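You operate a simulated robot arm through the tools that you are given. There is no shell and no other tool.

Carry out the task below with a simulated robot arm. There is one attempt and no reset: what you move stays moved.

## Task
Set the air to 4 bar, tip the finished tube into the green catch tray, then shut the supply.
Fine: open the supply first; one tip; bring the trough level again.

Only the result counts: the job must be done as asked and must still hold three seconds after the hand-in. Knocking over, shifting, dropping, spilling or breaking anything else fails it.

## Robot
A 7-joint arm with a two-finger parallel gripper, fixed in place. Base frame: the origin is on the floor under the middle of its stand, x ahead of it, y to its left, z up. Units: mm, rad, N and s.
With the tool pointing down near the work surface it reaches from about 180 to 660 mm from the base axis. Its first joint turns from -1.152 to 1.152 rad. Payload 1.57 kg.
Tool frame: the origin (TCP) lies between the finger pads and is the grasp point; the fingertips stand 30 mm ahead of it; z points along the fingers, y is the line along which they close. Largest opening 110 mm; finger width 24, thickness 12; the body of the gripper, 48 by 112 mm, starts 78 mm behind the TCP.
Orientation is that of the tool frame in the base frame, as a unit quaternion [x, y, z, w]. With the fingers straight down and closing along the base's y, the tool's x points along the base's -x, its y along +y and its z along -z.

## Interface
- The arm moves only by the tool jog_arm. Its argument "motion" is a list of rows, each an object of numbers (a shift or turn left out is 0, a gripper value left out holds the last): "rx", "ry", "rz": the turn, a rotation vector about the tool's x, y, z in rad; "x", "y", "z": the shift along the tool's x, y, z in mm; "claw": the opening, from 0 (shut) to 1 (fully open). In form: [{"rx": .., "ry": .., "rz": .., "x": .., "y": .., "z": .., "claw": ..}, ...]. A call has 1 to 20 rows; each row shifts and turns the commanded pose from where the row before left it, along the tool's axes as they then stand. Each row takes 0.2 s and may step no farther than 50 mm and 0.15 rad from the row before; otherwise, or with a gripper value out of range, the whole call is refused. Where a pose cannot be reached the arm comes as near as it can. A force on the tool above 90 N (or 10 N above the force at the start of the call, whichever is more), or a blocked arm, ends the call early, and 0.2 s more pass. The fingers move at their own pace (about 108 mm/s each) and stop on an object; they squeeze with about 26 N. The grip force told is the motor's: it shows also when the fingers shut on nothing. Time passes only in rows, and 0.2 s behind the last, so rows that do not move let the fingers close. It gives the time, the measured TCP pose, the force on the tool (base axes), the opening and the grip force at its end, in the units of the frame above (readings bear some noise), with the torque about the TCP (base axes, N m) and any sound that the robot's microphone picked up.
- Cameras (640 x 400 px; columns grow to the right, rows downward): "scene" is fixed at [166.2, -382.4, 1427.3]; the picture's right is [0.84, -0.55, 0.00], its down [-0.29, -0.44, -0.85] and it looks along [0.47, 0.71, -0.52] (base axes); focal length 226 px, centre (320, 200). "wrist" rides on the gripper at [70, 16, -141] in the tool frame; the picture's right is [-0.23, 0.97, 0.00], its down [-0.85, -0.20, -0.48] and it looks along [-0.47, -0.11, 0.88] (tool axes); focal length 222 px, centre (320, 200). There is no depth. A picture from a camera that has moved, and an enlarged one, comes with that camera's place and axes in the base frame and with its lens. The place of the scene camera against the robot may be out by one fixed shift of up to 25 mm in any direction.
- get_image(camera): a new picture of that camera. The clock stands still meanwhile.
- close_up(camera, box): a new picture of the part [left, top, right, bottom] of that camera's present view, enlarged. The clock stands still meanwhile.
- close_job(): hands the job in; it is judged then, once.

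Places have to be worked out from the pictures, the camera data and where the tool is seen. Open the gripper and draw the arm clear of the work before you hand the job in, unless the task says otherwise.

The tools are called after "Request:" as name(argument=value, ...) on one line, values as JSON. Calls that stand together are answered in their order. jog_arm: Moves the arm, as the interface text tells. Its arguments: {"type":"object","properties":{"motion":{"type":"array","items":{"type":"object","properties":{"rx":{"type":"number"},"ry":{"type":"number"},"rz":{"type":"number"},"x":{"type":"number"},"y":{"type":"number"},"z":{"type":"number"},"claw":{"type":"number"}}}}},"required":["motion"]} The other tools are called the same way: get_image (camera) takes a picture; close_up (camera, box) takes an enlarged picture of a part of a camera's view; close_job () hands the job in.

At the start:

```text
time_s: 0.0
position: [339.6, -129.5, 1298.9]
orientation: [0.0, 1.0, 0.0, 0.0]
wrist_force: [-0.1, -0.5, 0.3]
wrist_torque: [0.0, -0.02, 0.02]
gripper_width: 109.9
gripper_force: 0.1
```

scene: 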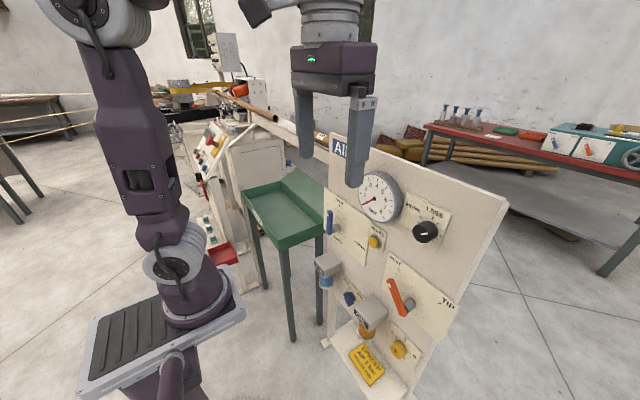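
wrist: 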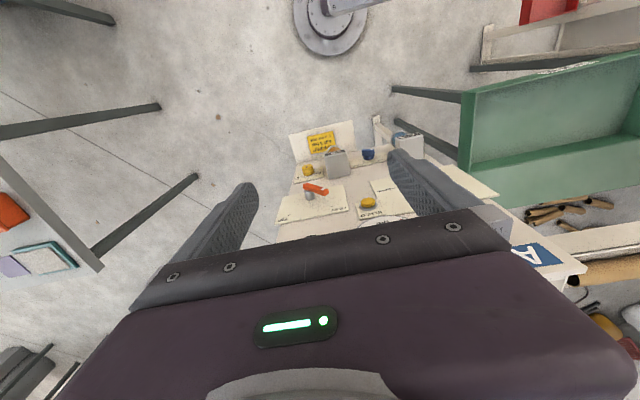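

I start by looking closely at the panel in the scene camera before moving anything.

Request:
close_up(camera="scene", box=[310, 130, 510, 255])

Request:
close_up(camera="scene", box=[310, 240, 470, 340])

Request:
close_up(camera="scene", box=[310, 300, 470, 400])

Request:
close_up(camera="scene", box=[150, 60, 350, 185])

```text
3.20 times, centred on (410, 192) of scene
camera zoom: at [166.2, -382.4, 1427.3], right [0.84, -0.55, 0.0], down [-0.29, -0.44, -0.85], along [0.47, 0.71, -0.52], focal length 724 px, centre (32, 224)
```

zoom: 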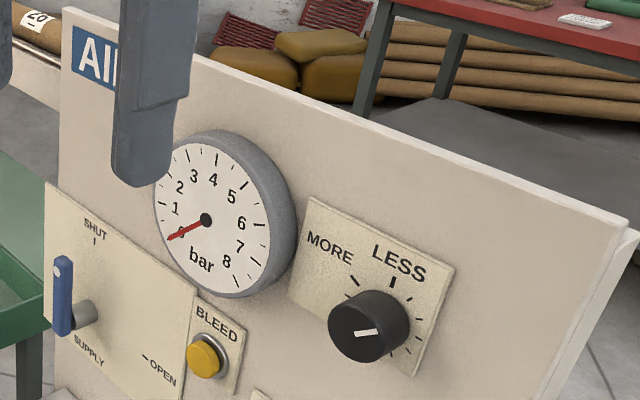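

```text
4.00 times, centred on (390, 290) of scene
camera zoom: at [166.2, -382.4, 1427.3], right [0.84, -0.55, 0.0], down [-0.29, -0.44, -0.85], along [0.47, 0.71, -0.52], focal length 906 px, centre (40, -160)
```

zoom: 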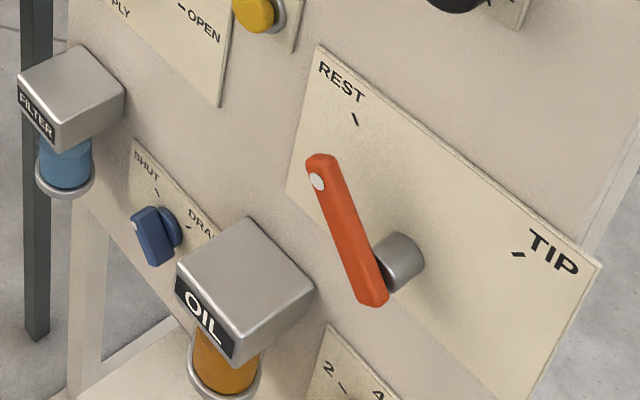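

```text
4.00 times, centred on (390, 350) of scene
camera zoom: at [166.2, -382.4, 1427.3], right [0.84, -0.55, 0.0], down [-0.29, -0.44, -0.85], along [0.47, 0.71, -0.52], focal length 906 px, centre (40, -400)
```

zoom: 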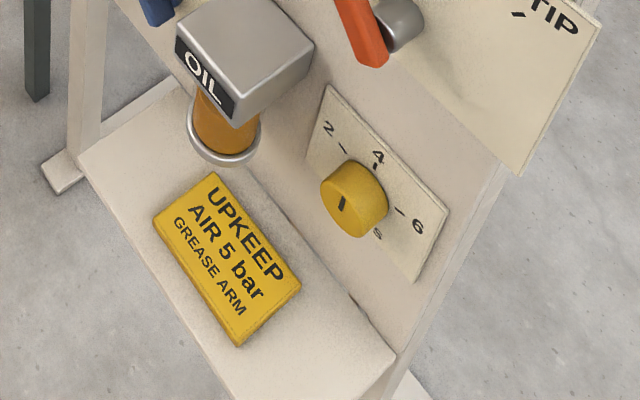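

```text
3.20 times, centred on (250, 122) of scene
camera zoom: at [166.2, -382.4, 1427.3], right [0.84, -0.55, 0.0], down [-0.29, -0.44, -0.85], along [0.47, 0.71, -0.52], focal length 724 px, centre (544, 448)
```

zoom: 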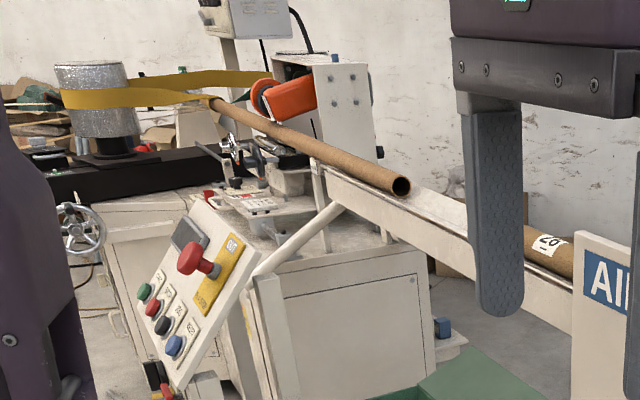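

The panel seems to be a vertical board near x≈600 mm facing the robot, with supply lever on the left, regulator knob upper right and tip lever lower right. I pitch the tool up partway so the wrist camera can view the panel more squarely.

Request:
jog_arm(motion=[{"ry": -0.15}, {"ry": -0.15}, {"ry": -0.15}, {"ry": -0.15}, {"ry": -0.15}])

Request:
get_image(camera="wrist")

Request:
get_image(camera="scene")

```text
time_s: 1.2
position: [339.1, -130.1, 1297.8]
orientation: [0.001, 0.93, 0.0, 0.369]
wrist_force: [-0.7, 0.5, -0.9]
wrist_torque: [0.02, 0.0, -0.01]
gripper_width: 109.9
gripper_force: 0.1
```

```text
taken
camera wrist: at [192.7, -112.2, 1354.3], right [0.17, 0.97, 0.16], down [0.3, -0.2, 0.93], along [0.94, -0.11, -0.32], focal length 222 px, centre (320, 200)
```

wrist: 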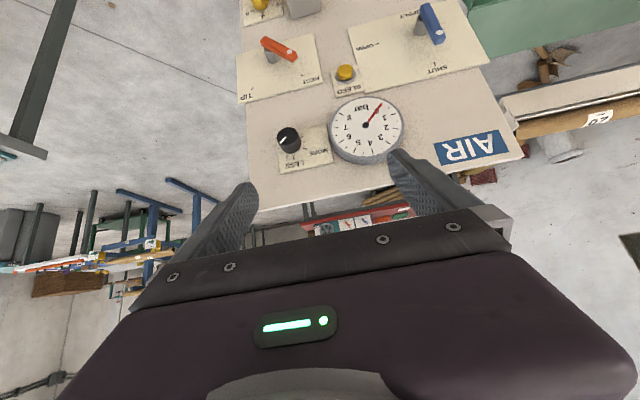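

```text
taken
```

scene: 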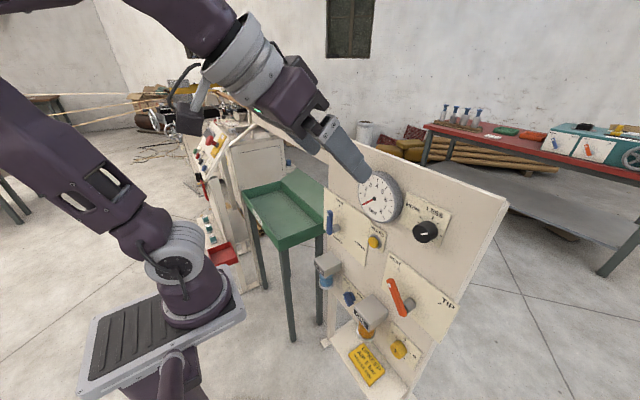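

Now the wrist camera sees the panel nearly frontally (upside-down). I take enlarged views of the controls.

Request:
close_up(camera="wrist", box=[230, 80, 430, 205])

Request:
close_up(camera="wrist", box=[330, 0, 490, 100])

Request:
close_up(camera="wrist", box=[220, 0, 380, 100])

Request:
close_up(camera="wrist", box=[440, 0, 640, 125])

```text
3.20 times, centred on (330, 142) of wrist
camera zoom: at [192.7, -112.2, 1354.3], right [0.17, 0.97, 0.16], down [0.3, -0.2, 0.93], along [0.94, -0.11, -0.32], focal length 711 px, centre (288, 384)
```

zoom: 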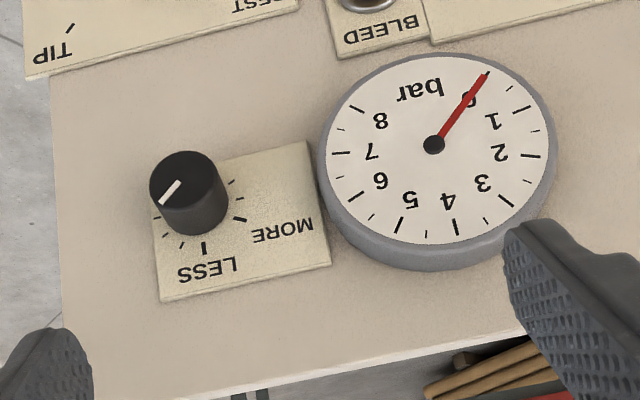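

```text
4.00 times, centred on (410, 50) of wrist
camera zoom: at [192.7, -112.2, 1354.3], right [0.17, 0.97, 0.16], down [0.3, -0.2, 0.93], along [0.94, -0.11, -0.32], focal length 888 px, centre (-40, 800)
```

zoom: 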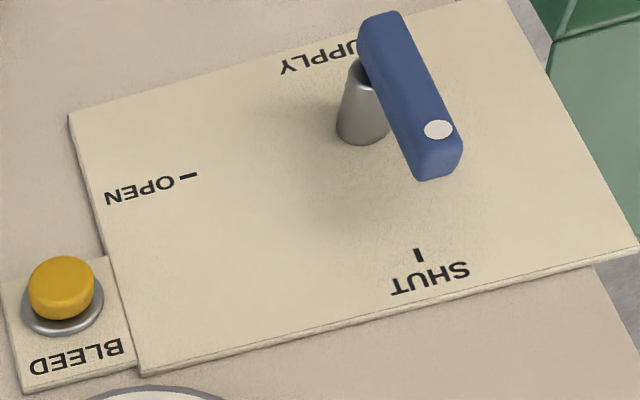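

```text
4.00 times, centred on (300, 50) of wrist
camera zoom: at [192.7, -112.2, 1354.3], right [0.17, 0.97, 0.16], down [0.3, -0.2, 0.93], along [0.94, -0.11, -0.32], focal length 888 px, centre (400, 800)
```

zoom: 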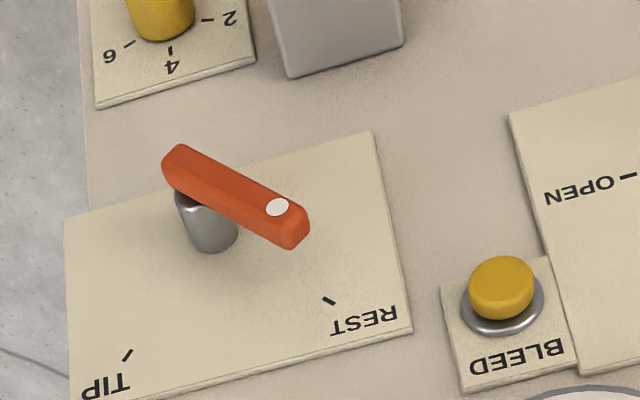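

```text
3.20 times, centred on (540, 62) of wrist
camera zoom: at [192.7, -112.2, 1354.3], right [0.17, 0.97, 0.16], down [0.3, -0.2, 0.93], along [0.94, -0.11, -0.32], focal length 711 px, centre (-384, 640)
```

zoom: 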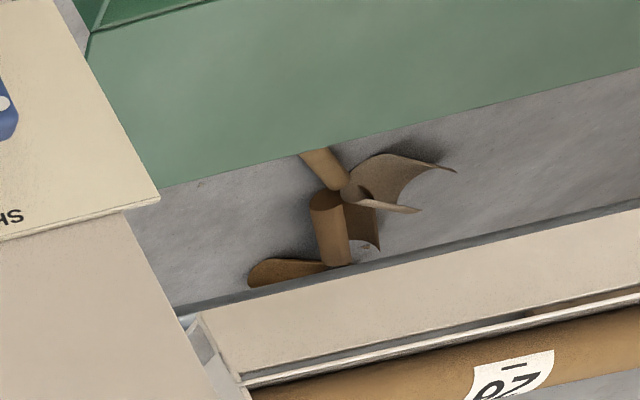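

The regulator, tip lever (pointing REST) and supply lever (pointing SHUT) are visible. I pitch to horizontal and lower the tool well back from the panel, for a second viewpoint to triangulate from.

Request:
jog_arm(motion=[{"ry": -0.15}, {"ry": -0.15}, {"ry": -0.15}, {"ry": -0.15}, {"ry": -0.15}, {"ry": -0.0708}, {"x": 40}, {"x": 40}, {"x": 40}, {"x": 40}, {"x": 40}])

Request:
get_image(camera="wrist")

Request:
get_image(camera="scene")

```text
time_s: 3.6
position: [339.3, -150.3, 1255.0]
orientation: [0.0, 0.707, 0.0, 0.707]
wrist_force: [-0.1, 0.0, -0.6]
wrist_torque: [0.01, -0.04, 0.02]
gripper_width: 110.0
gripper_force: 0.0
out of reach, approached as far as the arm can: row 7, 8, 9, 10, 11
```

```text
taken
camera wrist: at [198.4, -132.4, 1185.7], right [0.0, 0.97, 0.23], down [-0.48, -0.2, 0.86], along [0.88, -0.11, 0.47], focal length 222 px, centre (320, 200)
```

wrist: 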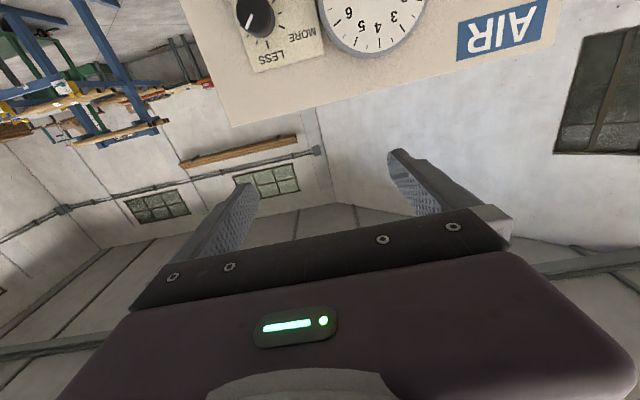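

```text
taken
```

scene: 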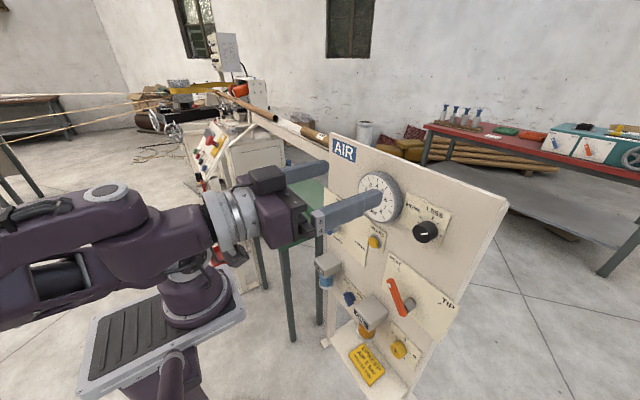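

The arm could not lower that far with the tool level so near the base. I check with a null row where the commanded pose stands now.

Request:
jog_arm(motion=[{"x": 0}])

```text
time_s: 4.0
position: [339.3, -150.6, 1255.6]
orientation: [0.0, 0.707, 0.0, 0.707]
wrist_force: [0.2, -0.5, 0.9]
wrist_torque: [-0.01, -0.01, 0.01]
gripper_width: 109.8
gripper_force: 0.1
```

Request:
jog_arm(motion=[{"x": -5, "y": 5, "z": 20}, {"y": 5, "z": 20}])

```text
time_s: 4.6
position: [380.6, -140.8, 1258.3]
orientation: [0.001, 0.708, -0.001, 0.706]
wrist_force: [0.7, -1.0, 0.4]
wrist_torque: [-0.01, -0.01, 0.02]
gripper_width: 109.9
gripper_force: 0.0
```

The command frame follows the real pose, good. From two wrist views I put the regulator knob face near (526, -190, 1107), and the tip lever hub near (540, -214, 860), supply hub near (540, 113, 903). I move to a viewing pose, staying clear of the panel.

Request:
jog_arm(motion=[{"z": 25, "y": 10}, {"z": 25, "y": 10}, {"x": 30, "y": 20}, {"x": 30, "y": 20}, {"x": 30, "y": 20}, {"x": 30}, {"x": 30}])

Request:
get_image(camera="wrist")

```text
time_s: 6.2
position: [427.5, -160.2, 1217.1]
orientation: [0.0, 0.708, 0.0, 0.706]
wrist_force: [-0.6, -1.1, 0.4]
wrist_torque: [0.03, -0.01, 0.04]
gripper_width: 109.9
gripper_force: 0.1
out of reach, approached as far as the arm can: row 3, 4, 5, 6, 7
```

```text
taken
camera wrist: at [287.0, -142.6, 1148.2], right [0.0, 0.97, 0.23], down [-0.48, -0.2, 0.86], along [0.88, -0.11, 0.46], focal length 222 px, centre (320, 200)
```

wrist: 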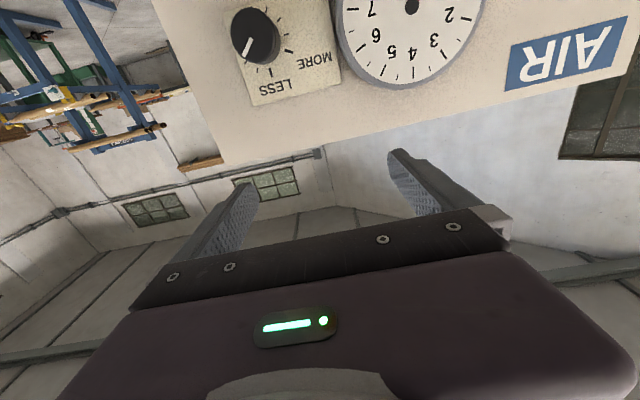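

The level-tool pose is limited again (likely a wrist joint limit). I look at the arm configuration from the scene camera.

Request:
get_image(camera="scene")

```text
taken
```

scene: 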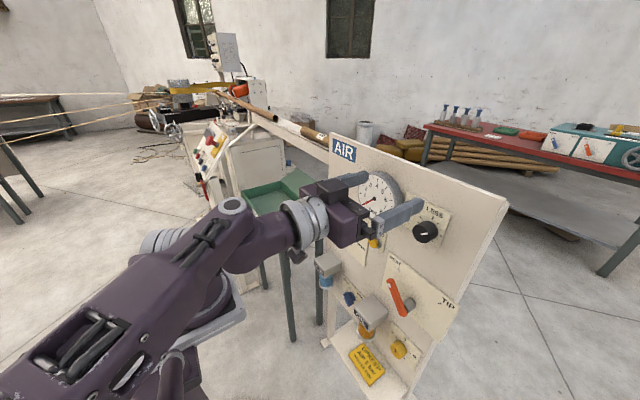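

The arm was too folded (wrist too near the shoulder) rather than out of far reach. I move a bit closer to the panel, then try to lower with the tool level, tips staying short of the knob face (x≈526).

Request:
jog_arm(motion=[{"z": 20, "y": 10}, {"z": 20, "y": 20}, {"x": 20, "y": 20}, {"x": 20, "y": 20}, {"x": 20, "y": 20}])

Request:
get_image(camera="scene")

Request:
get_image(camera="wrist")

```text
time_s: 7.4
position: [449.2, -143.2, 1241.2]
orientation: [0.0, 0.708, 0.0, 0.706]
wrist_force: [1.2, -0.5, 0.0]
wrist_torque: [-0.01, 0.0, 0.03]
gripper_width: 109.9
gripper_force: 0.0
out of reach, approached as far as the arm can: row 1, 2, 3, 4, 5
```

```text
taken
```

scene: 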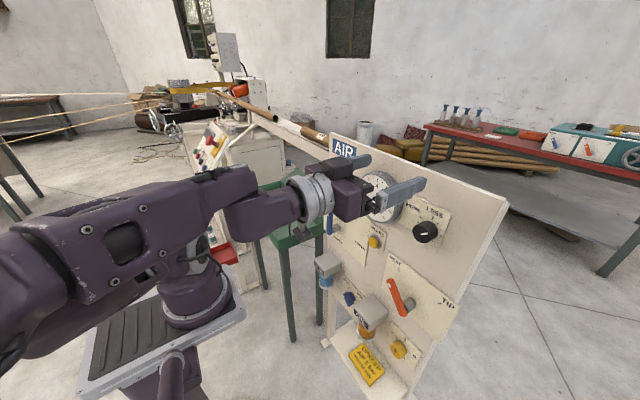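

```text
taken
camera wrist: at [307.4, -125.4, 1172.3], right [0.0, 0.97, 0.23], down [-0.48, -0.2, 0.86], along [0.88, -0.11, 0.46], focal length 222 px, centre (320, 200)
```

wrist: 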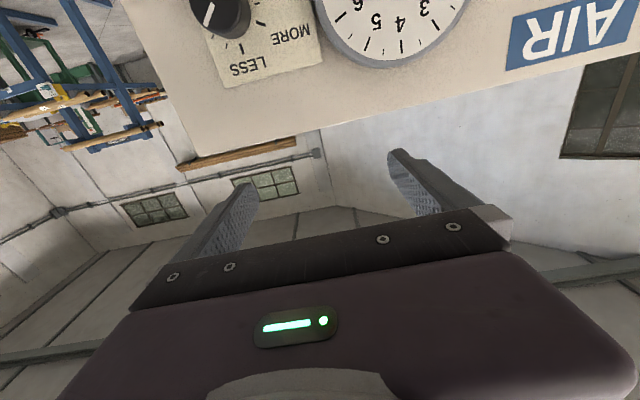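

The limit seems to come from the wrist not bending upward relative to the forearm. I tip the tool about 35° downward and then try lowering, to see whether that frees the reach.

Request:
jog_arm(motion=[{"ry": 0.15}, {"ry": 0.15}, {"ry": 0.15}, {"ry": 0.15}, {"x": 20.6, "z": 14.1, "y": 15}, {"x": 20.6, "z": 14.1, "y": 15}, {"x": 20.6, "z": 14.1, "y": 15}, {"x": 20.6, "z": 14.1, "y": 15}])

Request:
get_image(camera="scene")

Request:
get_image(camera="wrist")

```text
time_s: 9.2
position: [447.9, -83.6, 1138.6]
orientation: [0.001, 0.885, 0.0, 0.466]
wrist_force: [-0.5, -0.4, 0.6]
wrist_torque: [0.02, -0.03, -0.01]
gripper_width: 109.8
gripper_force: 0.1
```

```text
taken
```

scene: 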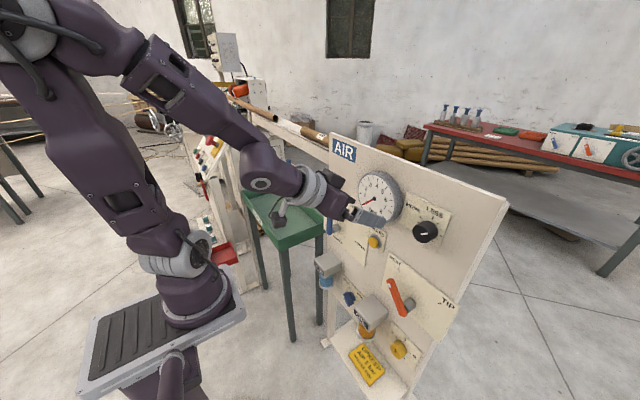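

```text
taken
camera wrist: at [292.2, -66.1, 1162.0], right [0.13, 0.97, 0.19], down [0.09, -0.2, 0.98], along [0.99, -0.11, -0.11], focal length 222 px, centre (320, 200)
```

wrist: 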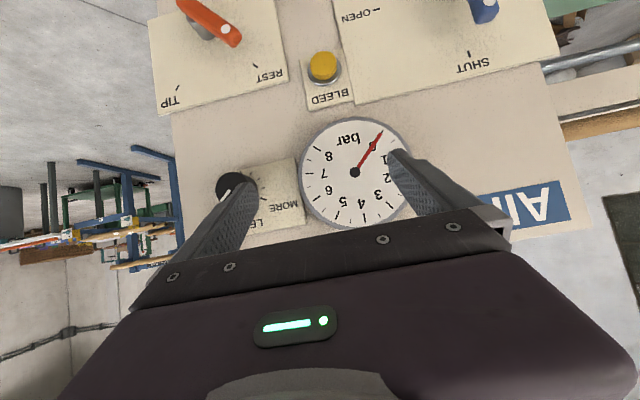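

The arm is now elbow-up with forearm and tool nearly in line. I test whether the wrist can pitch up from here in place, two small turns.

Request:
jog_arm(motion=[{"ry": -0.1}, {"ry": -0.1}, {"ry": -0.1}])

Request:
get_image(camera="scene")

```text
time_s: 10.0
position: [445.9, -104.3, 1185.4]
orientation: [0.0, 0.806, 0.0, 0.592]
wrist_force: [0.5, -0.1, -1.1]
wrist_torque: [0.01, -0.04, 0.02]
gripper_width: 110.0
gripper_force: 0.0
out of reach, approached as far as the arm can: row 1, 2, 3
```

```text
taken
```

scene: 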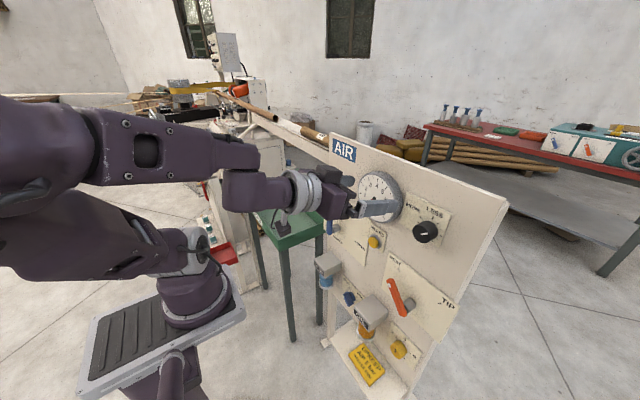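

Pitching up is blocked there; the wrist is at its limit in this roll. I try the other roll (tool turned half a turn about its own axis), which should let the wrist bend the other way and put the camera above the gripper.

Request:
jog_arm(motion=[{"rz": 0.15}, {"rz": 0.15}, {"rz": 0.15}, {"rz": 0.15}, {"rz": 0.15}, {"rz": 0.15}, {"rz": 0.15}, {"rz": 0.15}, {"rz": 0.15}, {"rz": 0.15}, {"rz": 0.0708}])

Request:
get_image(camera="scene")

Request:
get_image(camera="wrist")

```text
time_s: 12.4
position: [446.1, -104.0, 1185.7]
orientation: [0.57, 0.569, 0.42, 0.418]
wrist_force: [0.2, 0.5, 0.7]
wrist_torque: [0.01, -0.01, 0.01]
gripper_width: 110.1
gripper_force: 0.1
```

```text
taken
```

scene: 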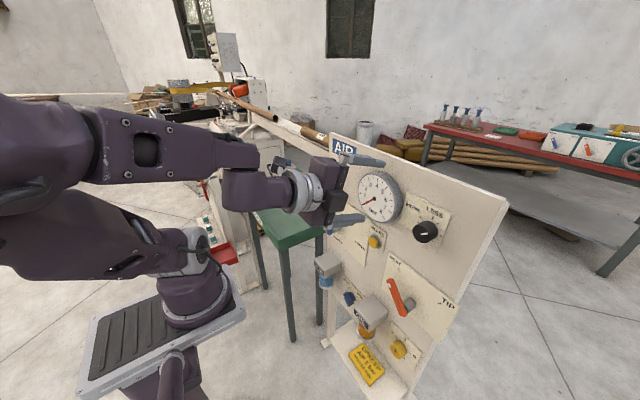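

```text
taken
camera wrist: at [316.2, -32.2, 1244.0], right [0.29, -0.23, 0.93], down [-0.52, -0.85, -0.05], along [0.81, -0.47, -0.37], focal length 222 px, centre (320, 200)
```

wrist: 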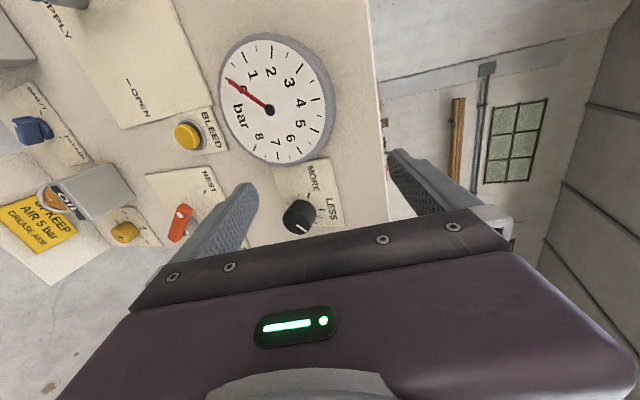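

That quarter turn worked freely and gives a good sideways view. I continue another quarter turn so the camera sits above the gripper.

Request:
jog_arm(motion=[{"rz": 0.15}, {"rz": 0.15}, {"rz": 0.15}, {"rz": 0.15}, {"rz": 0.15}, {"rz": 0.15}, {"rz": 0.15}, {"rz": 0.15}, {"rz": 0.15}, {"rz": 0.15}, {"rz": 0.0708}])

Request:
get_image(camera="scene")

Request:
get_image(camera="wrist")

```text
time_s: 14.8
position: [446.0, -103.6, 1186.2]
orientation: [0.805, 0.0, 0.594, 0.0]
wrist_force: [0.3, 1.0, 0.1]
wrist_torque: [0.01, -0.01, 0.0]
gripper_width: 109.9
gripper_force: 0.0
```

```text
taken
```

scene: 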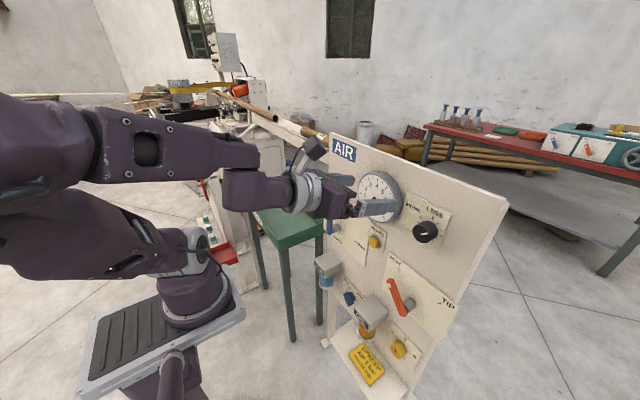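

```text
taken
camera wrist: at [332.3, -118.3, 1294.9], right [-0.07, -0.97, -0.22], down [-0.71, 0.2, -0.67], along [0.7, 0.11, -0.71], focal length 222 px, centre (320, 200)
```

wrist: 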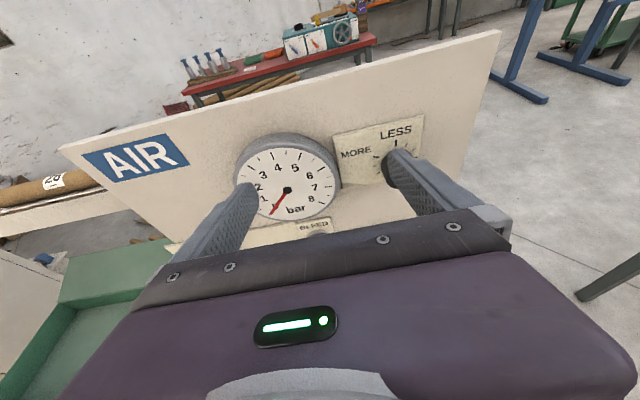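

Upright view now. I test pitching up and lowering in this roll.

Request:
jog_arm(motion=[{"ry": 0.1}, {"ry": 0.1}, {"ry": 0.1}, {"x": -20}, {"x": -20}, {"x": -20}])

Request:
get_image(camera="scene")

```text
time_s: 16.2
position: [431.8, -172.5, 1197.2]
orientation: [0.708, 0.002, 0.706, -0.001]
wrist_force: [-0.1, -0.1, 0.3]
wrist_torque: [0.0, -0.02, 0.01]
gripper_width: 109.9
gripper_force: 0.1
out of reach, approached as far as the arm can: row 1, 2, 3, 4, 5, 6
```

```text
taken
```

scene: 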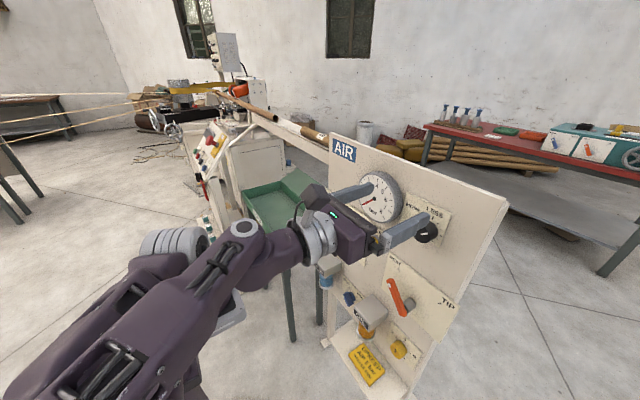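

The arm reached level with the elbow swung out, now at y≈-172. The knob is at y≈-190, so I try to approach its height from here, staying short of the knob face.

Request:
jog_arm(motion=[{"z": 15, "y": 9}, {"z": 15, "y": 9}, {"x": -15}, {"x": -15}, {"x": -15}, {"x": -15}])

Request:
get_image(camera="wrist")

```text
time_s: 17.6
position: [443.9, -200.4, 1148.6]
orientation: [0.706, 0.008, 0.708, 0.007]
wrist_force: [0.2, -0.3, -0.5]
wrist_torque: [-0.02, -0.03, 0.0]
gripper_width: 110.0
gripper_force: 0.0
out of reach, approached as far as the arm can: row 2, 3, 4, 5
```

```text
taken
camera wrist: at [303.3, -213.9, 1219.1], right [0.0, -0.98, -0.21], down [-0.48, 0.18, -0.86], along [0.88, 0.1, -0.47], focal length 222 px, centre (320, 200)
```

wrist: 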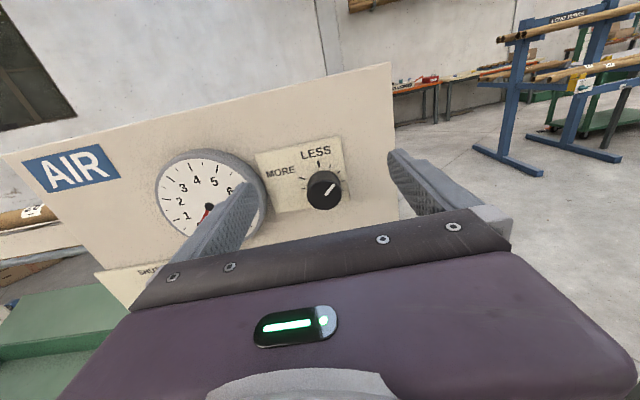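

It came down to z≈1149 at y≈-200 with the last row in reach. I continue lowering toward the knob height.

Request:
jog_arm(motion=[{"x": -10}, {"x": -10}, {"x": -10}, {"x": -10}])

Request:
close_up(camera="wrist", box=[240, 60, 400, 160])

Request:
get_image(camera="scene")

```text
time_s: 18.6
position: [442.4, -202.2, 1122.6]
orientation: [0.715, 0.039, 0.697, 0.034]
wrist_force: [0.4, -0.8, 0.6]
wrist_torque: [-0.03, -0.03, 0.03]
gripper_width: 109.7
gripper_force: 0.0
out of reach, approached as far as the arm can: row 1, 2, 3, 4
```

```text
4.00 times, centred on (320, 110) of wrist
camera zoom: at [303.6, -211.1, 1198.3], right [0.0, -0.99, -0.13], down [-0.5, 0.11, -0.86], along [0.87, 0.06, -0.5], focal length 888 px, centre (320, 560)
```

zoom: 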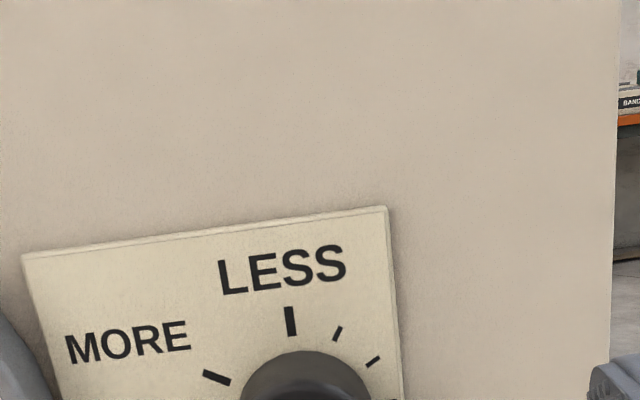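

```text
taken
```

scene: 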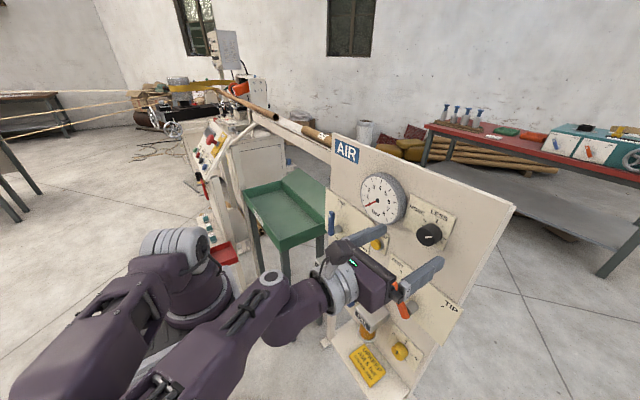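

The panel looks slightly displaced in the scene picture compared to before; I check this carefully with enlarged views.

Request:
close_up(camera="scene", box=[310, 130, 510, 255])

Request:
close_up(camera="scene", box=[310, 300, 470, 400])

Request:
close_up(camera="scene", box=[150, 60, 350, 185])

```text
3.20 times, centred on (410, 192) of scene
camera zoom: at [163.0, -371.0, 1431.0], right [0.84, -0.55, 0.01], down [-0.29, -0.45, -0.85], along [0.47, 0.71, -0.53], focal length 724 px, centre (32, 224)
```

zoom: 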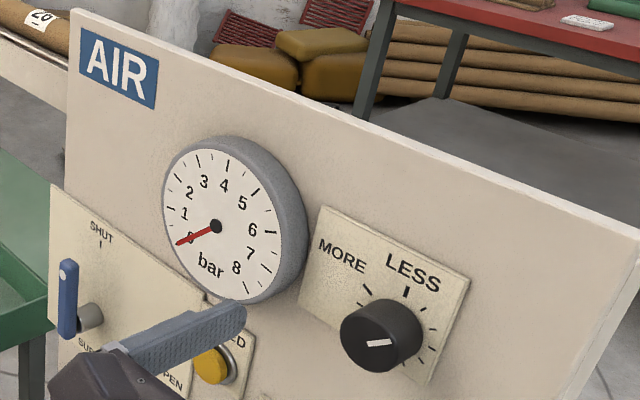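

```text
4.00 times, centred on (390, 350) of scene
camera zoom: at [163.0, -371.0, 1431.0], right [0.84, -0.55, 0.01], down [-0.29, -0.45, -0.85], along [0.47, 0.71, -0.53], focal length 906 px, centre (40, -400)
```

zoom: 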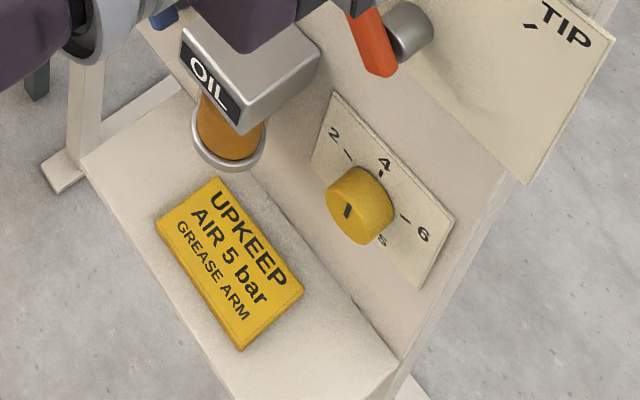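

```text
3.20 times, centred on (250, 122) of scene
camera zoom: at [163.0, -371.0, 1431.0], right [0.84, -0.55, 0.01], down [-0.29, -0.45, -0.85], along [0.47, 0.71, -0.53], focal length 724 px, centre (544, 448)
```

zoom: 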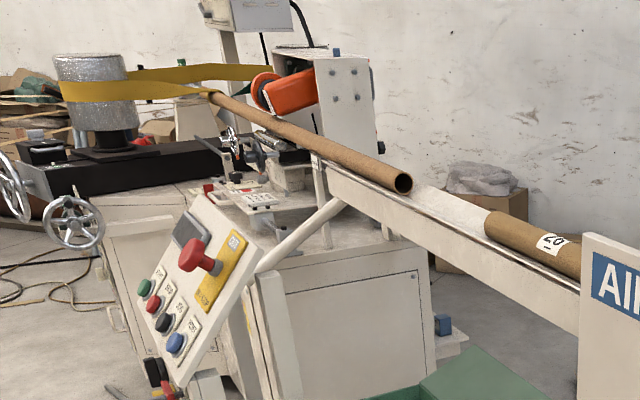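

The data says the scene camera itself has moved slightly (new place [163, -371, 1431]); the panel itself looks unchanged, gauge still 0. I'll avoid this swung-out elbow and go back to an elbow-up posture by pitching the tool down and moving toward y≈0.

Request:
jog_arm(motion=[{"ry": -0.12, "z": -5, "x": 10, "y": -10}, {"ry": -0.12, "z": -5, "x": 10, "y": -10}, {"ry": -0.12, "y": -15, "x": 5}, {"ry": -0.12, "y": -15, "x": 5}, {"ry": -0.12, "y": -15}, {"ry": -0.12, "y": -15}])

Request:
get_image(camera="scene")

Request:
get_image(camera="wrist")

```text
time_s: 20.0
position: [439.3, -131.0, 1139.3]
orientation: [0.911, -0.002, 0.412, 0.001]
wrist_force: [0.4, -0.3, 0.2]
wrist_torque: [0.0, 0.0, 0.01]
gripper_width: 110.2
gripper_force: 0.0
```

```text
taken
```

scene: 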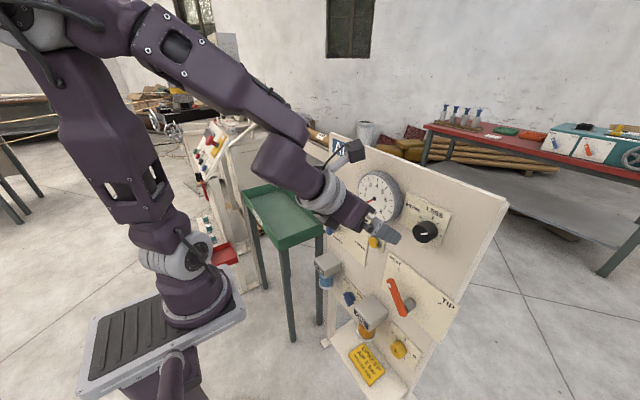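

```text
taken
camera wrist: at [379.6, -146.3, 1285.9], right [-0.15, -0.97, -0.17], down [-0.92, 0.2, -0.33], along [0.35, 0.11, -0.93], focal length 222 px, centre (320, 200)
```

wrist: 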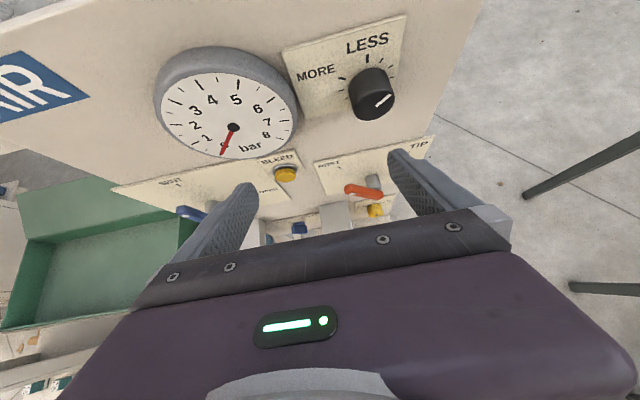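

Elbow-up again and the view is good. I check the scene camera's data again and zoom on the controls with both cameras.

Request:
close_up(camera="scene", box=[310, 180, 470, 280])

Request:
close_up(camera="wrist", box=[280, 10, 440, 110])

Request:
close_up(camera="wrist", box=[250, 130, 450, 255])

Request:
close_up(camera="wrist", box=[100, 130, 300, 255])

```text
4.00 times, centred on (390, 230) of scene
camera zoom: at [166.2, -382.4, 1427.3], right [0.84, -0.55, 0.0], down [-0.29, -0.44, -0.85], along [0.47, 0.71, -0.52], focal length 906 px, centre (40, 80)
```

zoom: 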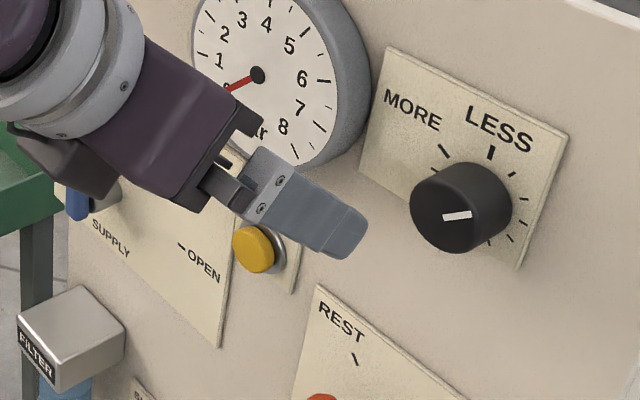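

```text
4.00 times, centred on (360, 60) of wrist
camera zoom: at [379.6, -146.3, 1285.9], right [-0.15, -0.97, -0.17], down [-0.92, 0.2, -0.33], along [0.35, 0.11, -0.93], focal length 888 px, centre (160, 760)
```

zoom: 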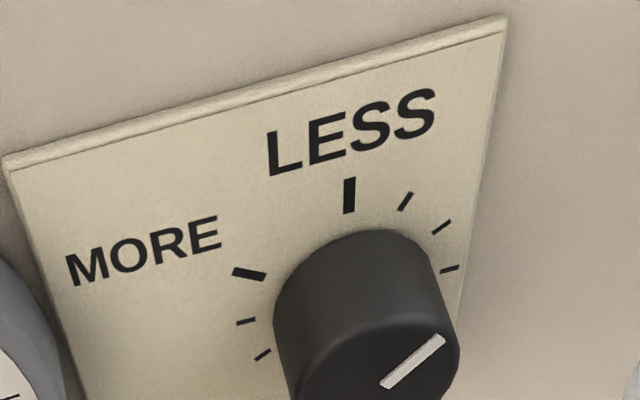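

```text
3.20 times, centred on (350, 192) of wrist
camera zoom: at [379.6, -146.3, 1285.9], right [-0.15, -0.97, -0.17], down [-0.92, 0.2, -0.33], along [0.35, 0.11, -0.93], focal length 711 px, centre (224, 224)
```

zoom: 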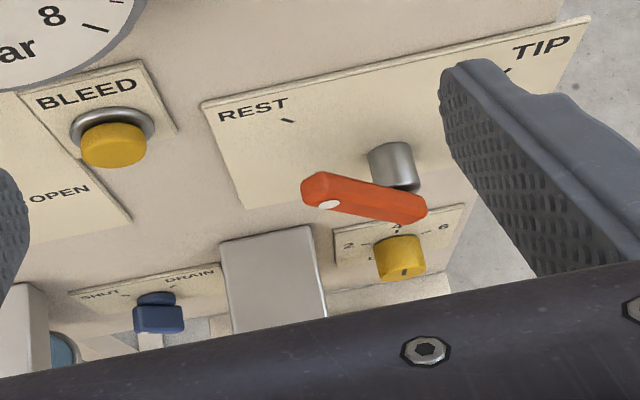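

```text
3.20 times, centred on (200, 192) of wrist
camera zoom: at [379.6, -146.3, 1285.9], right [-0.15, -0.97, -0.17], down [-0.92, 0.2, -0.33], along [0.35, 0.11, -0.93], focal length 711 px, centre (704, 224)
```

zoom: 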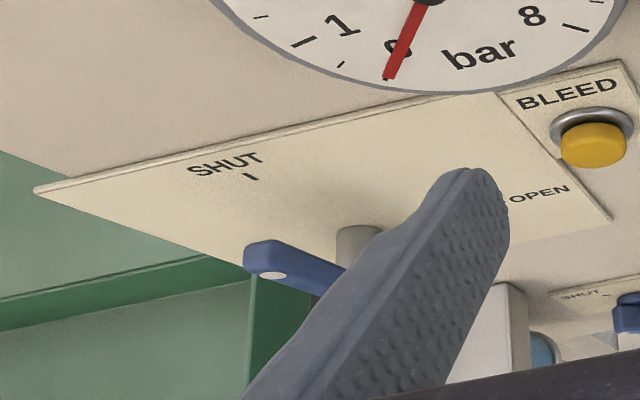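

The scene camera data is back to nominal. Triangulated from wrist views: supply lever hub ≈ (y 111, z 912), its white dot at (514, 111, 982), plate at x≈560; tip lever hub ≈ (y -206, z 880), dot (512, -161, 929); regulator axis ≈ (y -190, z 1110). I close the fingers as a poker, steepen slightly, and travel to the left of the supply lever well in front of it.

Request:
jog_arm(motion=[{"ry": -0.15, "claw": 0}, {"x": -5.4, "y": -40, "z": 6.5}, {"x": -5.4, "y": -40, "z": 6.5}, {"x": -5.4, "y": -40, "z": 6.5}, {"x": -5.4, "y": -40, "z": 6.5}, {"x": -5.4, "y": -40, "z": 6.5}, {"x": -5.4, "y": -40, "z": 6.5}, {"x": -5.4, "y": -40, "z": 6.5}])

Request:
get_image(camera="wrist")

Request:
get_image(camera="scene")

```text
time_s: 21.8
position: [414.1, 144.1, 1097.1]
orientation: [0.939, 0.0, 0.343, 0.001]
wrist_force: [-1.0, 1.2, 0.5]
wrist_torque: [-0.09, -0.02, -0.06]
gripper_width: 0.0
gripper_force: 21.4
out of reach, approached as far as the arm can: row 6, 7, 8
```

```text
taken
camera wrist: at [377.0, 129.1, 1250.9], right [-0.17, -0.97, -0.15], down [-0.96, 0.2, -0.19], along [0.21, 0.11, -0.97], focal length 222 px, centre (320, 200)
```

wrist: 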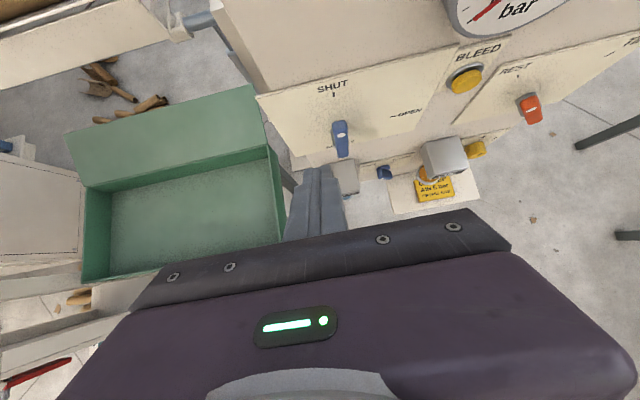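

```text
taken
```

scene: 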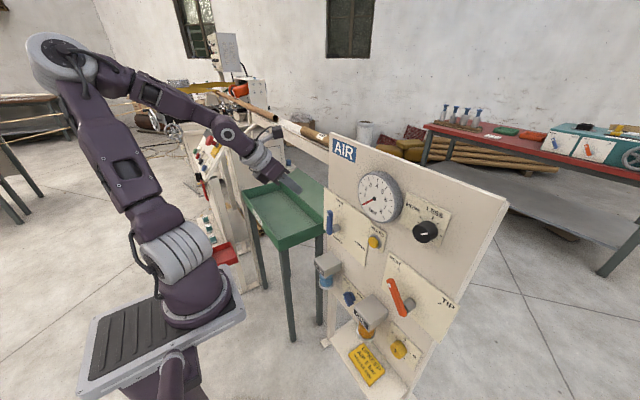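

Reach is limited again at this slope, so I steepen the tool to about 58° and move to the left of the supply lever.

Request:
jog_arm(motion=[{"ry": -0.15}, {"x": 10, "z": 20}, {"x": 10, "z": 20}, {"x": 10, "z": 20}])

Request:
get_image(camera="scene")

```text
time_s: 22.8
position: [394.6, 136.6, 1099.2]
orientation: [0.962, 0.001, 0.273, 0.0]
wrist_force: [0.6, 0.8, -0.3]
wrist_torque: [0.0, 0.01, 0.0]
gripper_width: 0.0
gripper_force: 21.1
out of reach, approached as far as the arm can: row 1, 2, 3, 4
```

```text
taken
```

scene: 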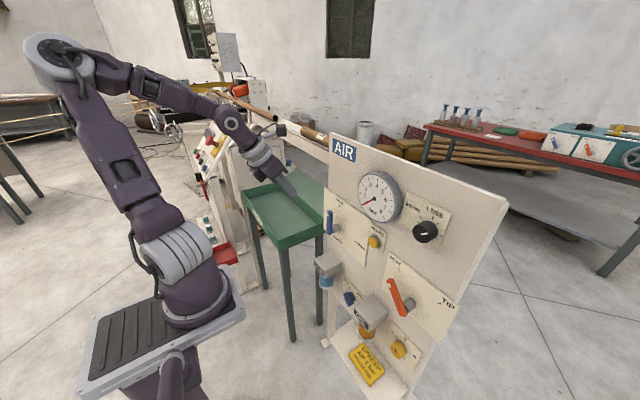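

The limits on this left side are likely from the last joint after the half-turn roll. I undo a quarter turn (camera then on the +y side, fingers closing in the vertical x-z plane), which also suits pinching the lever later.

Request:
jog_arm(motion=[{"rz": -0.15}, {"rz": -0.15}, {"rz": -0.15}, {"rz": -0.15}, {"rz": -0.15}, {"rz": -0.15}, {"rz": -0.15}, {"rz": -0.15}, {"rz": -0.15}, {"rz": -0.15}, {"rz": -0.0708}])

Request:
get_image(camera="scene")

Request:
get_image(camera="wrist")

```text
time_s: 25.2
position: [394.8, 134.5, 1098.9]
orientation: [0.68, 0.681, 0.192, 0.192]
wrist_force: [-0.6, 0.4, -0.5]
wrist_torque: [0.01, 0.01, 0.0]
gripper_width: 0.1
gripper_force: 21.0
```

```text
taken
```

scene: 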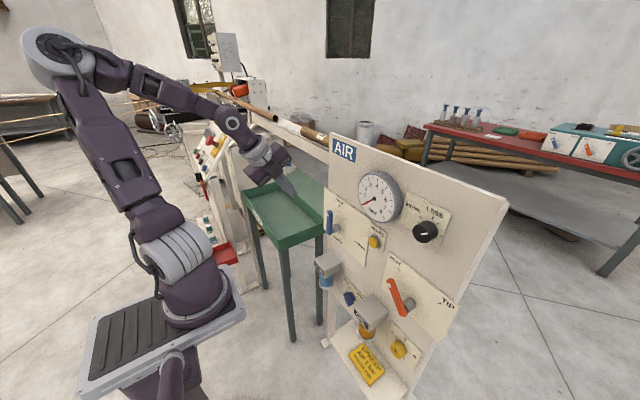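

```text
taken
camera wrist: at [336.2, 206.1, 1227.4], right [0.83, -0.23, 0.51], down [-0.42, -0.85, 0.31], along [0.37, -0.47, -0.8], focal length 222 px, centre (320, 200)
```

wrist: 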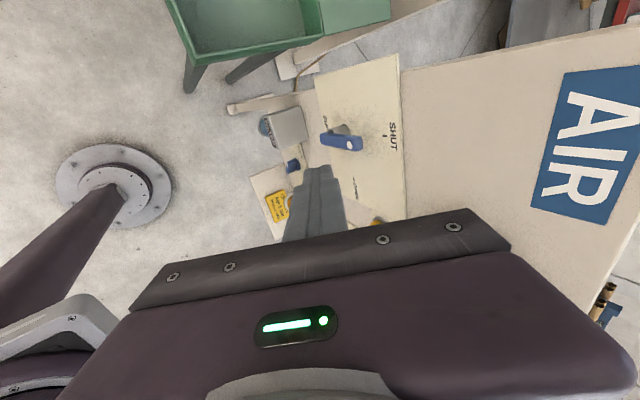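

Now test forward motion from here in this roll (toward x≈450, y≈145).

Request:
jog_arm(motion=[{"x": 5, "y": 21.3, "z": 13.1}, {"x": 5, "y": 21.3, "z": 13.1}])

```text
time_s: 25.8
position: [423.0, 136.0, 1118.0]
orientation: [0.68, 0.681, 0.192, 0.192]
wrist_force: [-0.6, -0.1, 0.3]
wrist_torque: [0.02, 0.03, -0.01]
gripper_width: 0.0
gripper_force: 21.4
out of reach, approached as far as the arm can: row 1, 2
```

Still limited here, so I probe another direction: toward the middle (smaller y) while moving forward, to understand the limit.

Request:
jog_arm(motion=[{"x": -20}, {"x": -20}, {"x": -20}, {"y": 17, "z": 10.5}, {"y": 17, "z": 10.5}])

Request:
get_image(camera="scene")

```text
time_s: 27.0
position: [462.4, 77.2, 1118.3]
orientation: [0.681, 0.68, 0.192, 0.191]
wrist_force: [-0.4, 0.1, 0.7]
wrist_torque: [-0.02, 0.05, 0.0]
gripper_width: 0.0
gripper_force: 21.6
```

```text
taken
```

scene: 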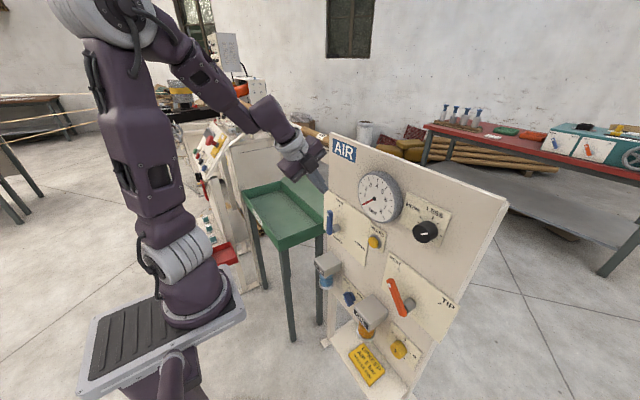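

That pose is fine at y≈77. I descend here (still in front of the lever, tips at x≈485) and then test moving left.

Request:
jog_arm(motion=[{"y": -13, "z": 21.3}, {"y": -13, "z": 21.3}, {"y": -13, "z": 21.3}, {"y": -13, "z": 21.3}])

Request:
get_image(camera="wrist")

```text
time_s: 28.0
position: [453.0, 81.3, 1050.5]
orientation: [0.685, 0.691, 0.177, 0.147]
wrist_force: [-0.9, -0.1, 0.0]
wrist_torque: [0.01, 0.02, 0.01]
gripper_width: 0.0
gripper_force: 21.3
out of reach, approached as far as the arm can: row 1, 2, 3, 4
```

```text
taken
camera wrist: at [404.0, 146.0, 1188.2], right [0.88, -0.23, 0.42], down [-0.38, -0.87, 0.3], along [0.3, -0.43, -0.85], focal length 222 px, centre (320, 200)
```

wrist: 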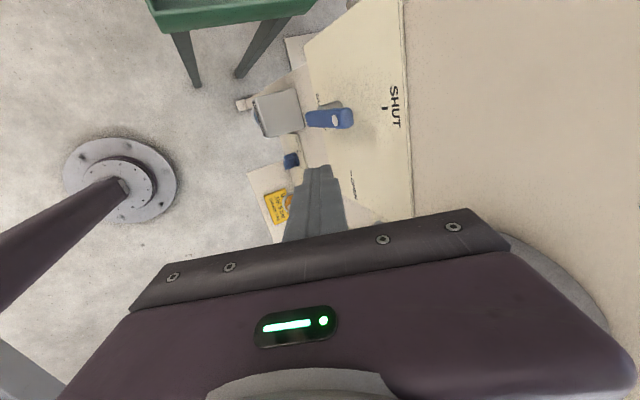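

Request:
get_image(camera="scene")

Request:
close_up(camera="scene", box=[40, 0, 360, 200])

```text
taken
```

scene: 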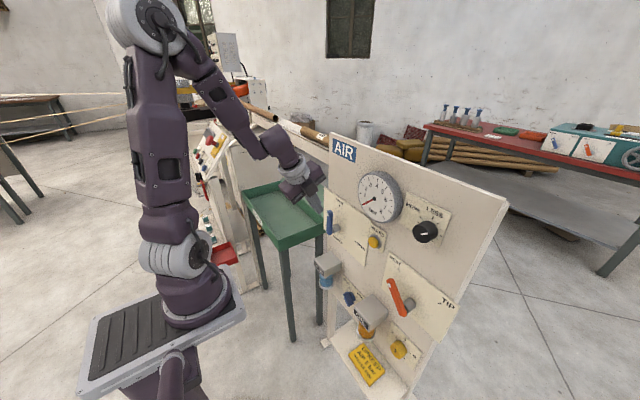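

```text
2.00 times, centred on (200, 100) of scene
camera zoom: at [166.2, -382.4, 1427.3], right [0.84, -0.55, 0.0], down [-0.29, -0.44, -0.85], along [0.47, 0.71, -0.52], focal length 453 px, centre (560, 400)
```

zoom: 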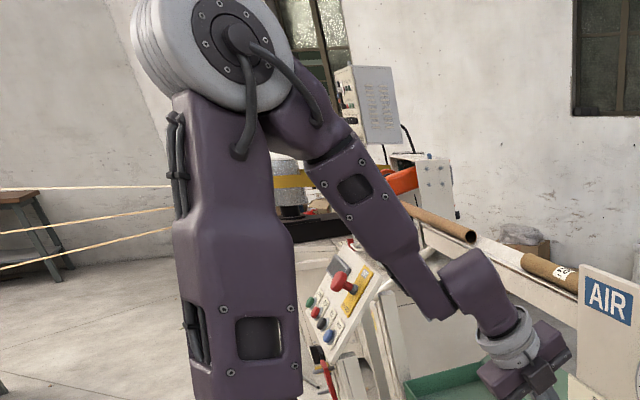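

The forearm/wrist geometry shows that a steeper tool is needed at lower heights. I pitch to about 70° slope (20° off vertical), correcting the small roll error, and probe.

Request:
jog_arm(motion=[{"rx": 0.06, "ry": -0.022}, {"rx": 0.06, "ry": -0.021}, {"x": 15, "y": 9.4, "z": 3.4}, {"x": 15, "y": 9.4, "z": 3.4}])

```text
time_s: 29.0
position: [475.5, 107.1, 1051.8]
orientation: [0.691, 0.693, 0.147, 0.143]
wrist_force: [0.3, 0.6, 0.0]
wrist_torque: [-0.05, 0.0, 0.0]
gripper_width: 0.1
gripper_force: 20.6
out of reach, approached as far as the arm can: row 2
```

Reachable now with the steeper tool. I pitch a little more, and shift left to y≈140 to line up beside the lever.

Request:
jog_arm(motion=[{"rx": 0.06}, {"rx": 0.06}, {"x": 17}, {"x": 17}, {"y": -3, "z": 9}, {"y": -3, "z": 9}])

Request:
get_image(camera="wrist")

Request:
get_image(camera="scene")

```text
time_s: 30.4
position: [475.3, 141.5, 1032.8]
orientation: [0.698, 0.701, 0.105, 0.103]
wrist_force: [0.1, 0.5, -0.5]
wrist_torque: [0.03, 0.02, -0.03]
gripper_width: 0.0
gripper_force: 21.5
```

```text
taken
camera wrist: at [449.9, 213.4, 1174.0], right [0.93, -0.23, 0.28], down [-0.33, -0.86, 0.4], along [0.15, -0.46, -0.87], focal length 222 px, centre (320, 200)
```

wrist: 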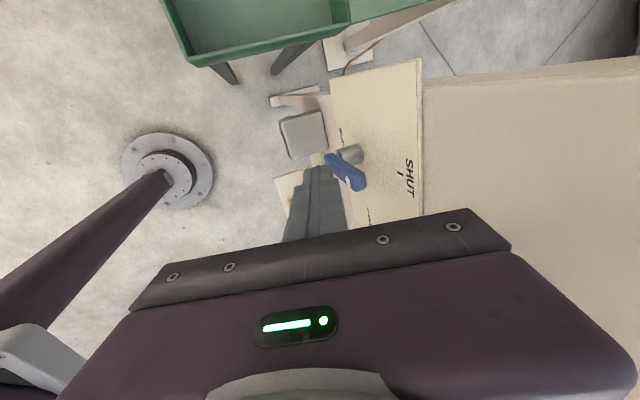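

```text
taken
```

scene: 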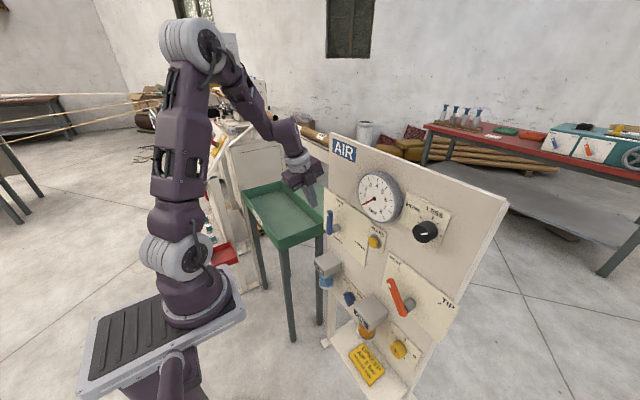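

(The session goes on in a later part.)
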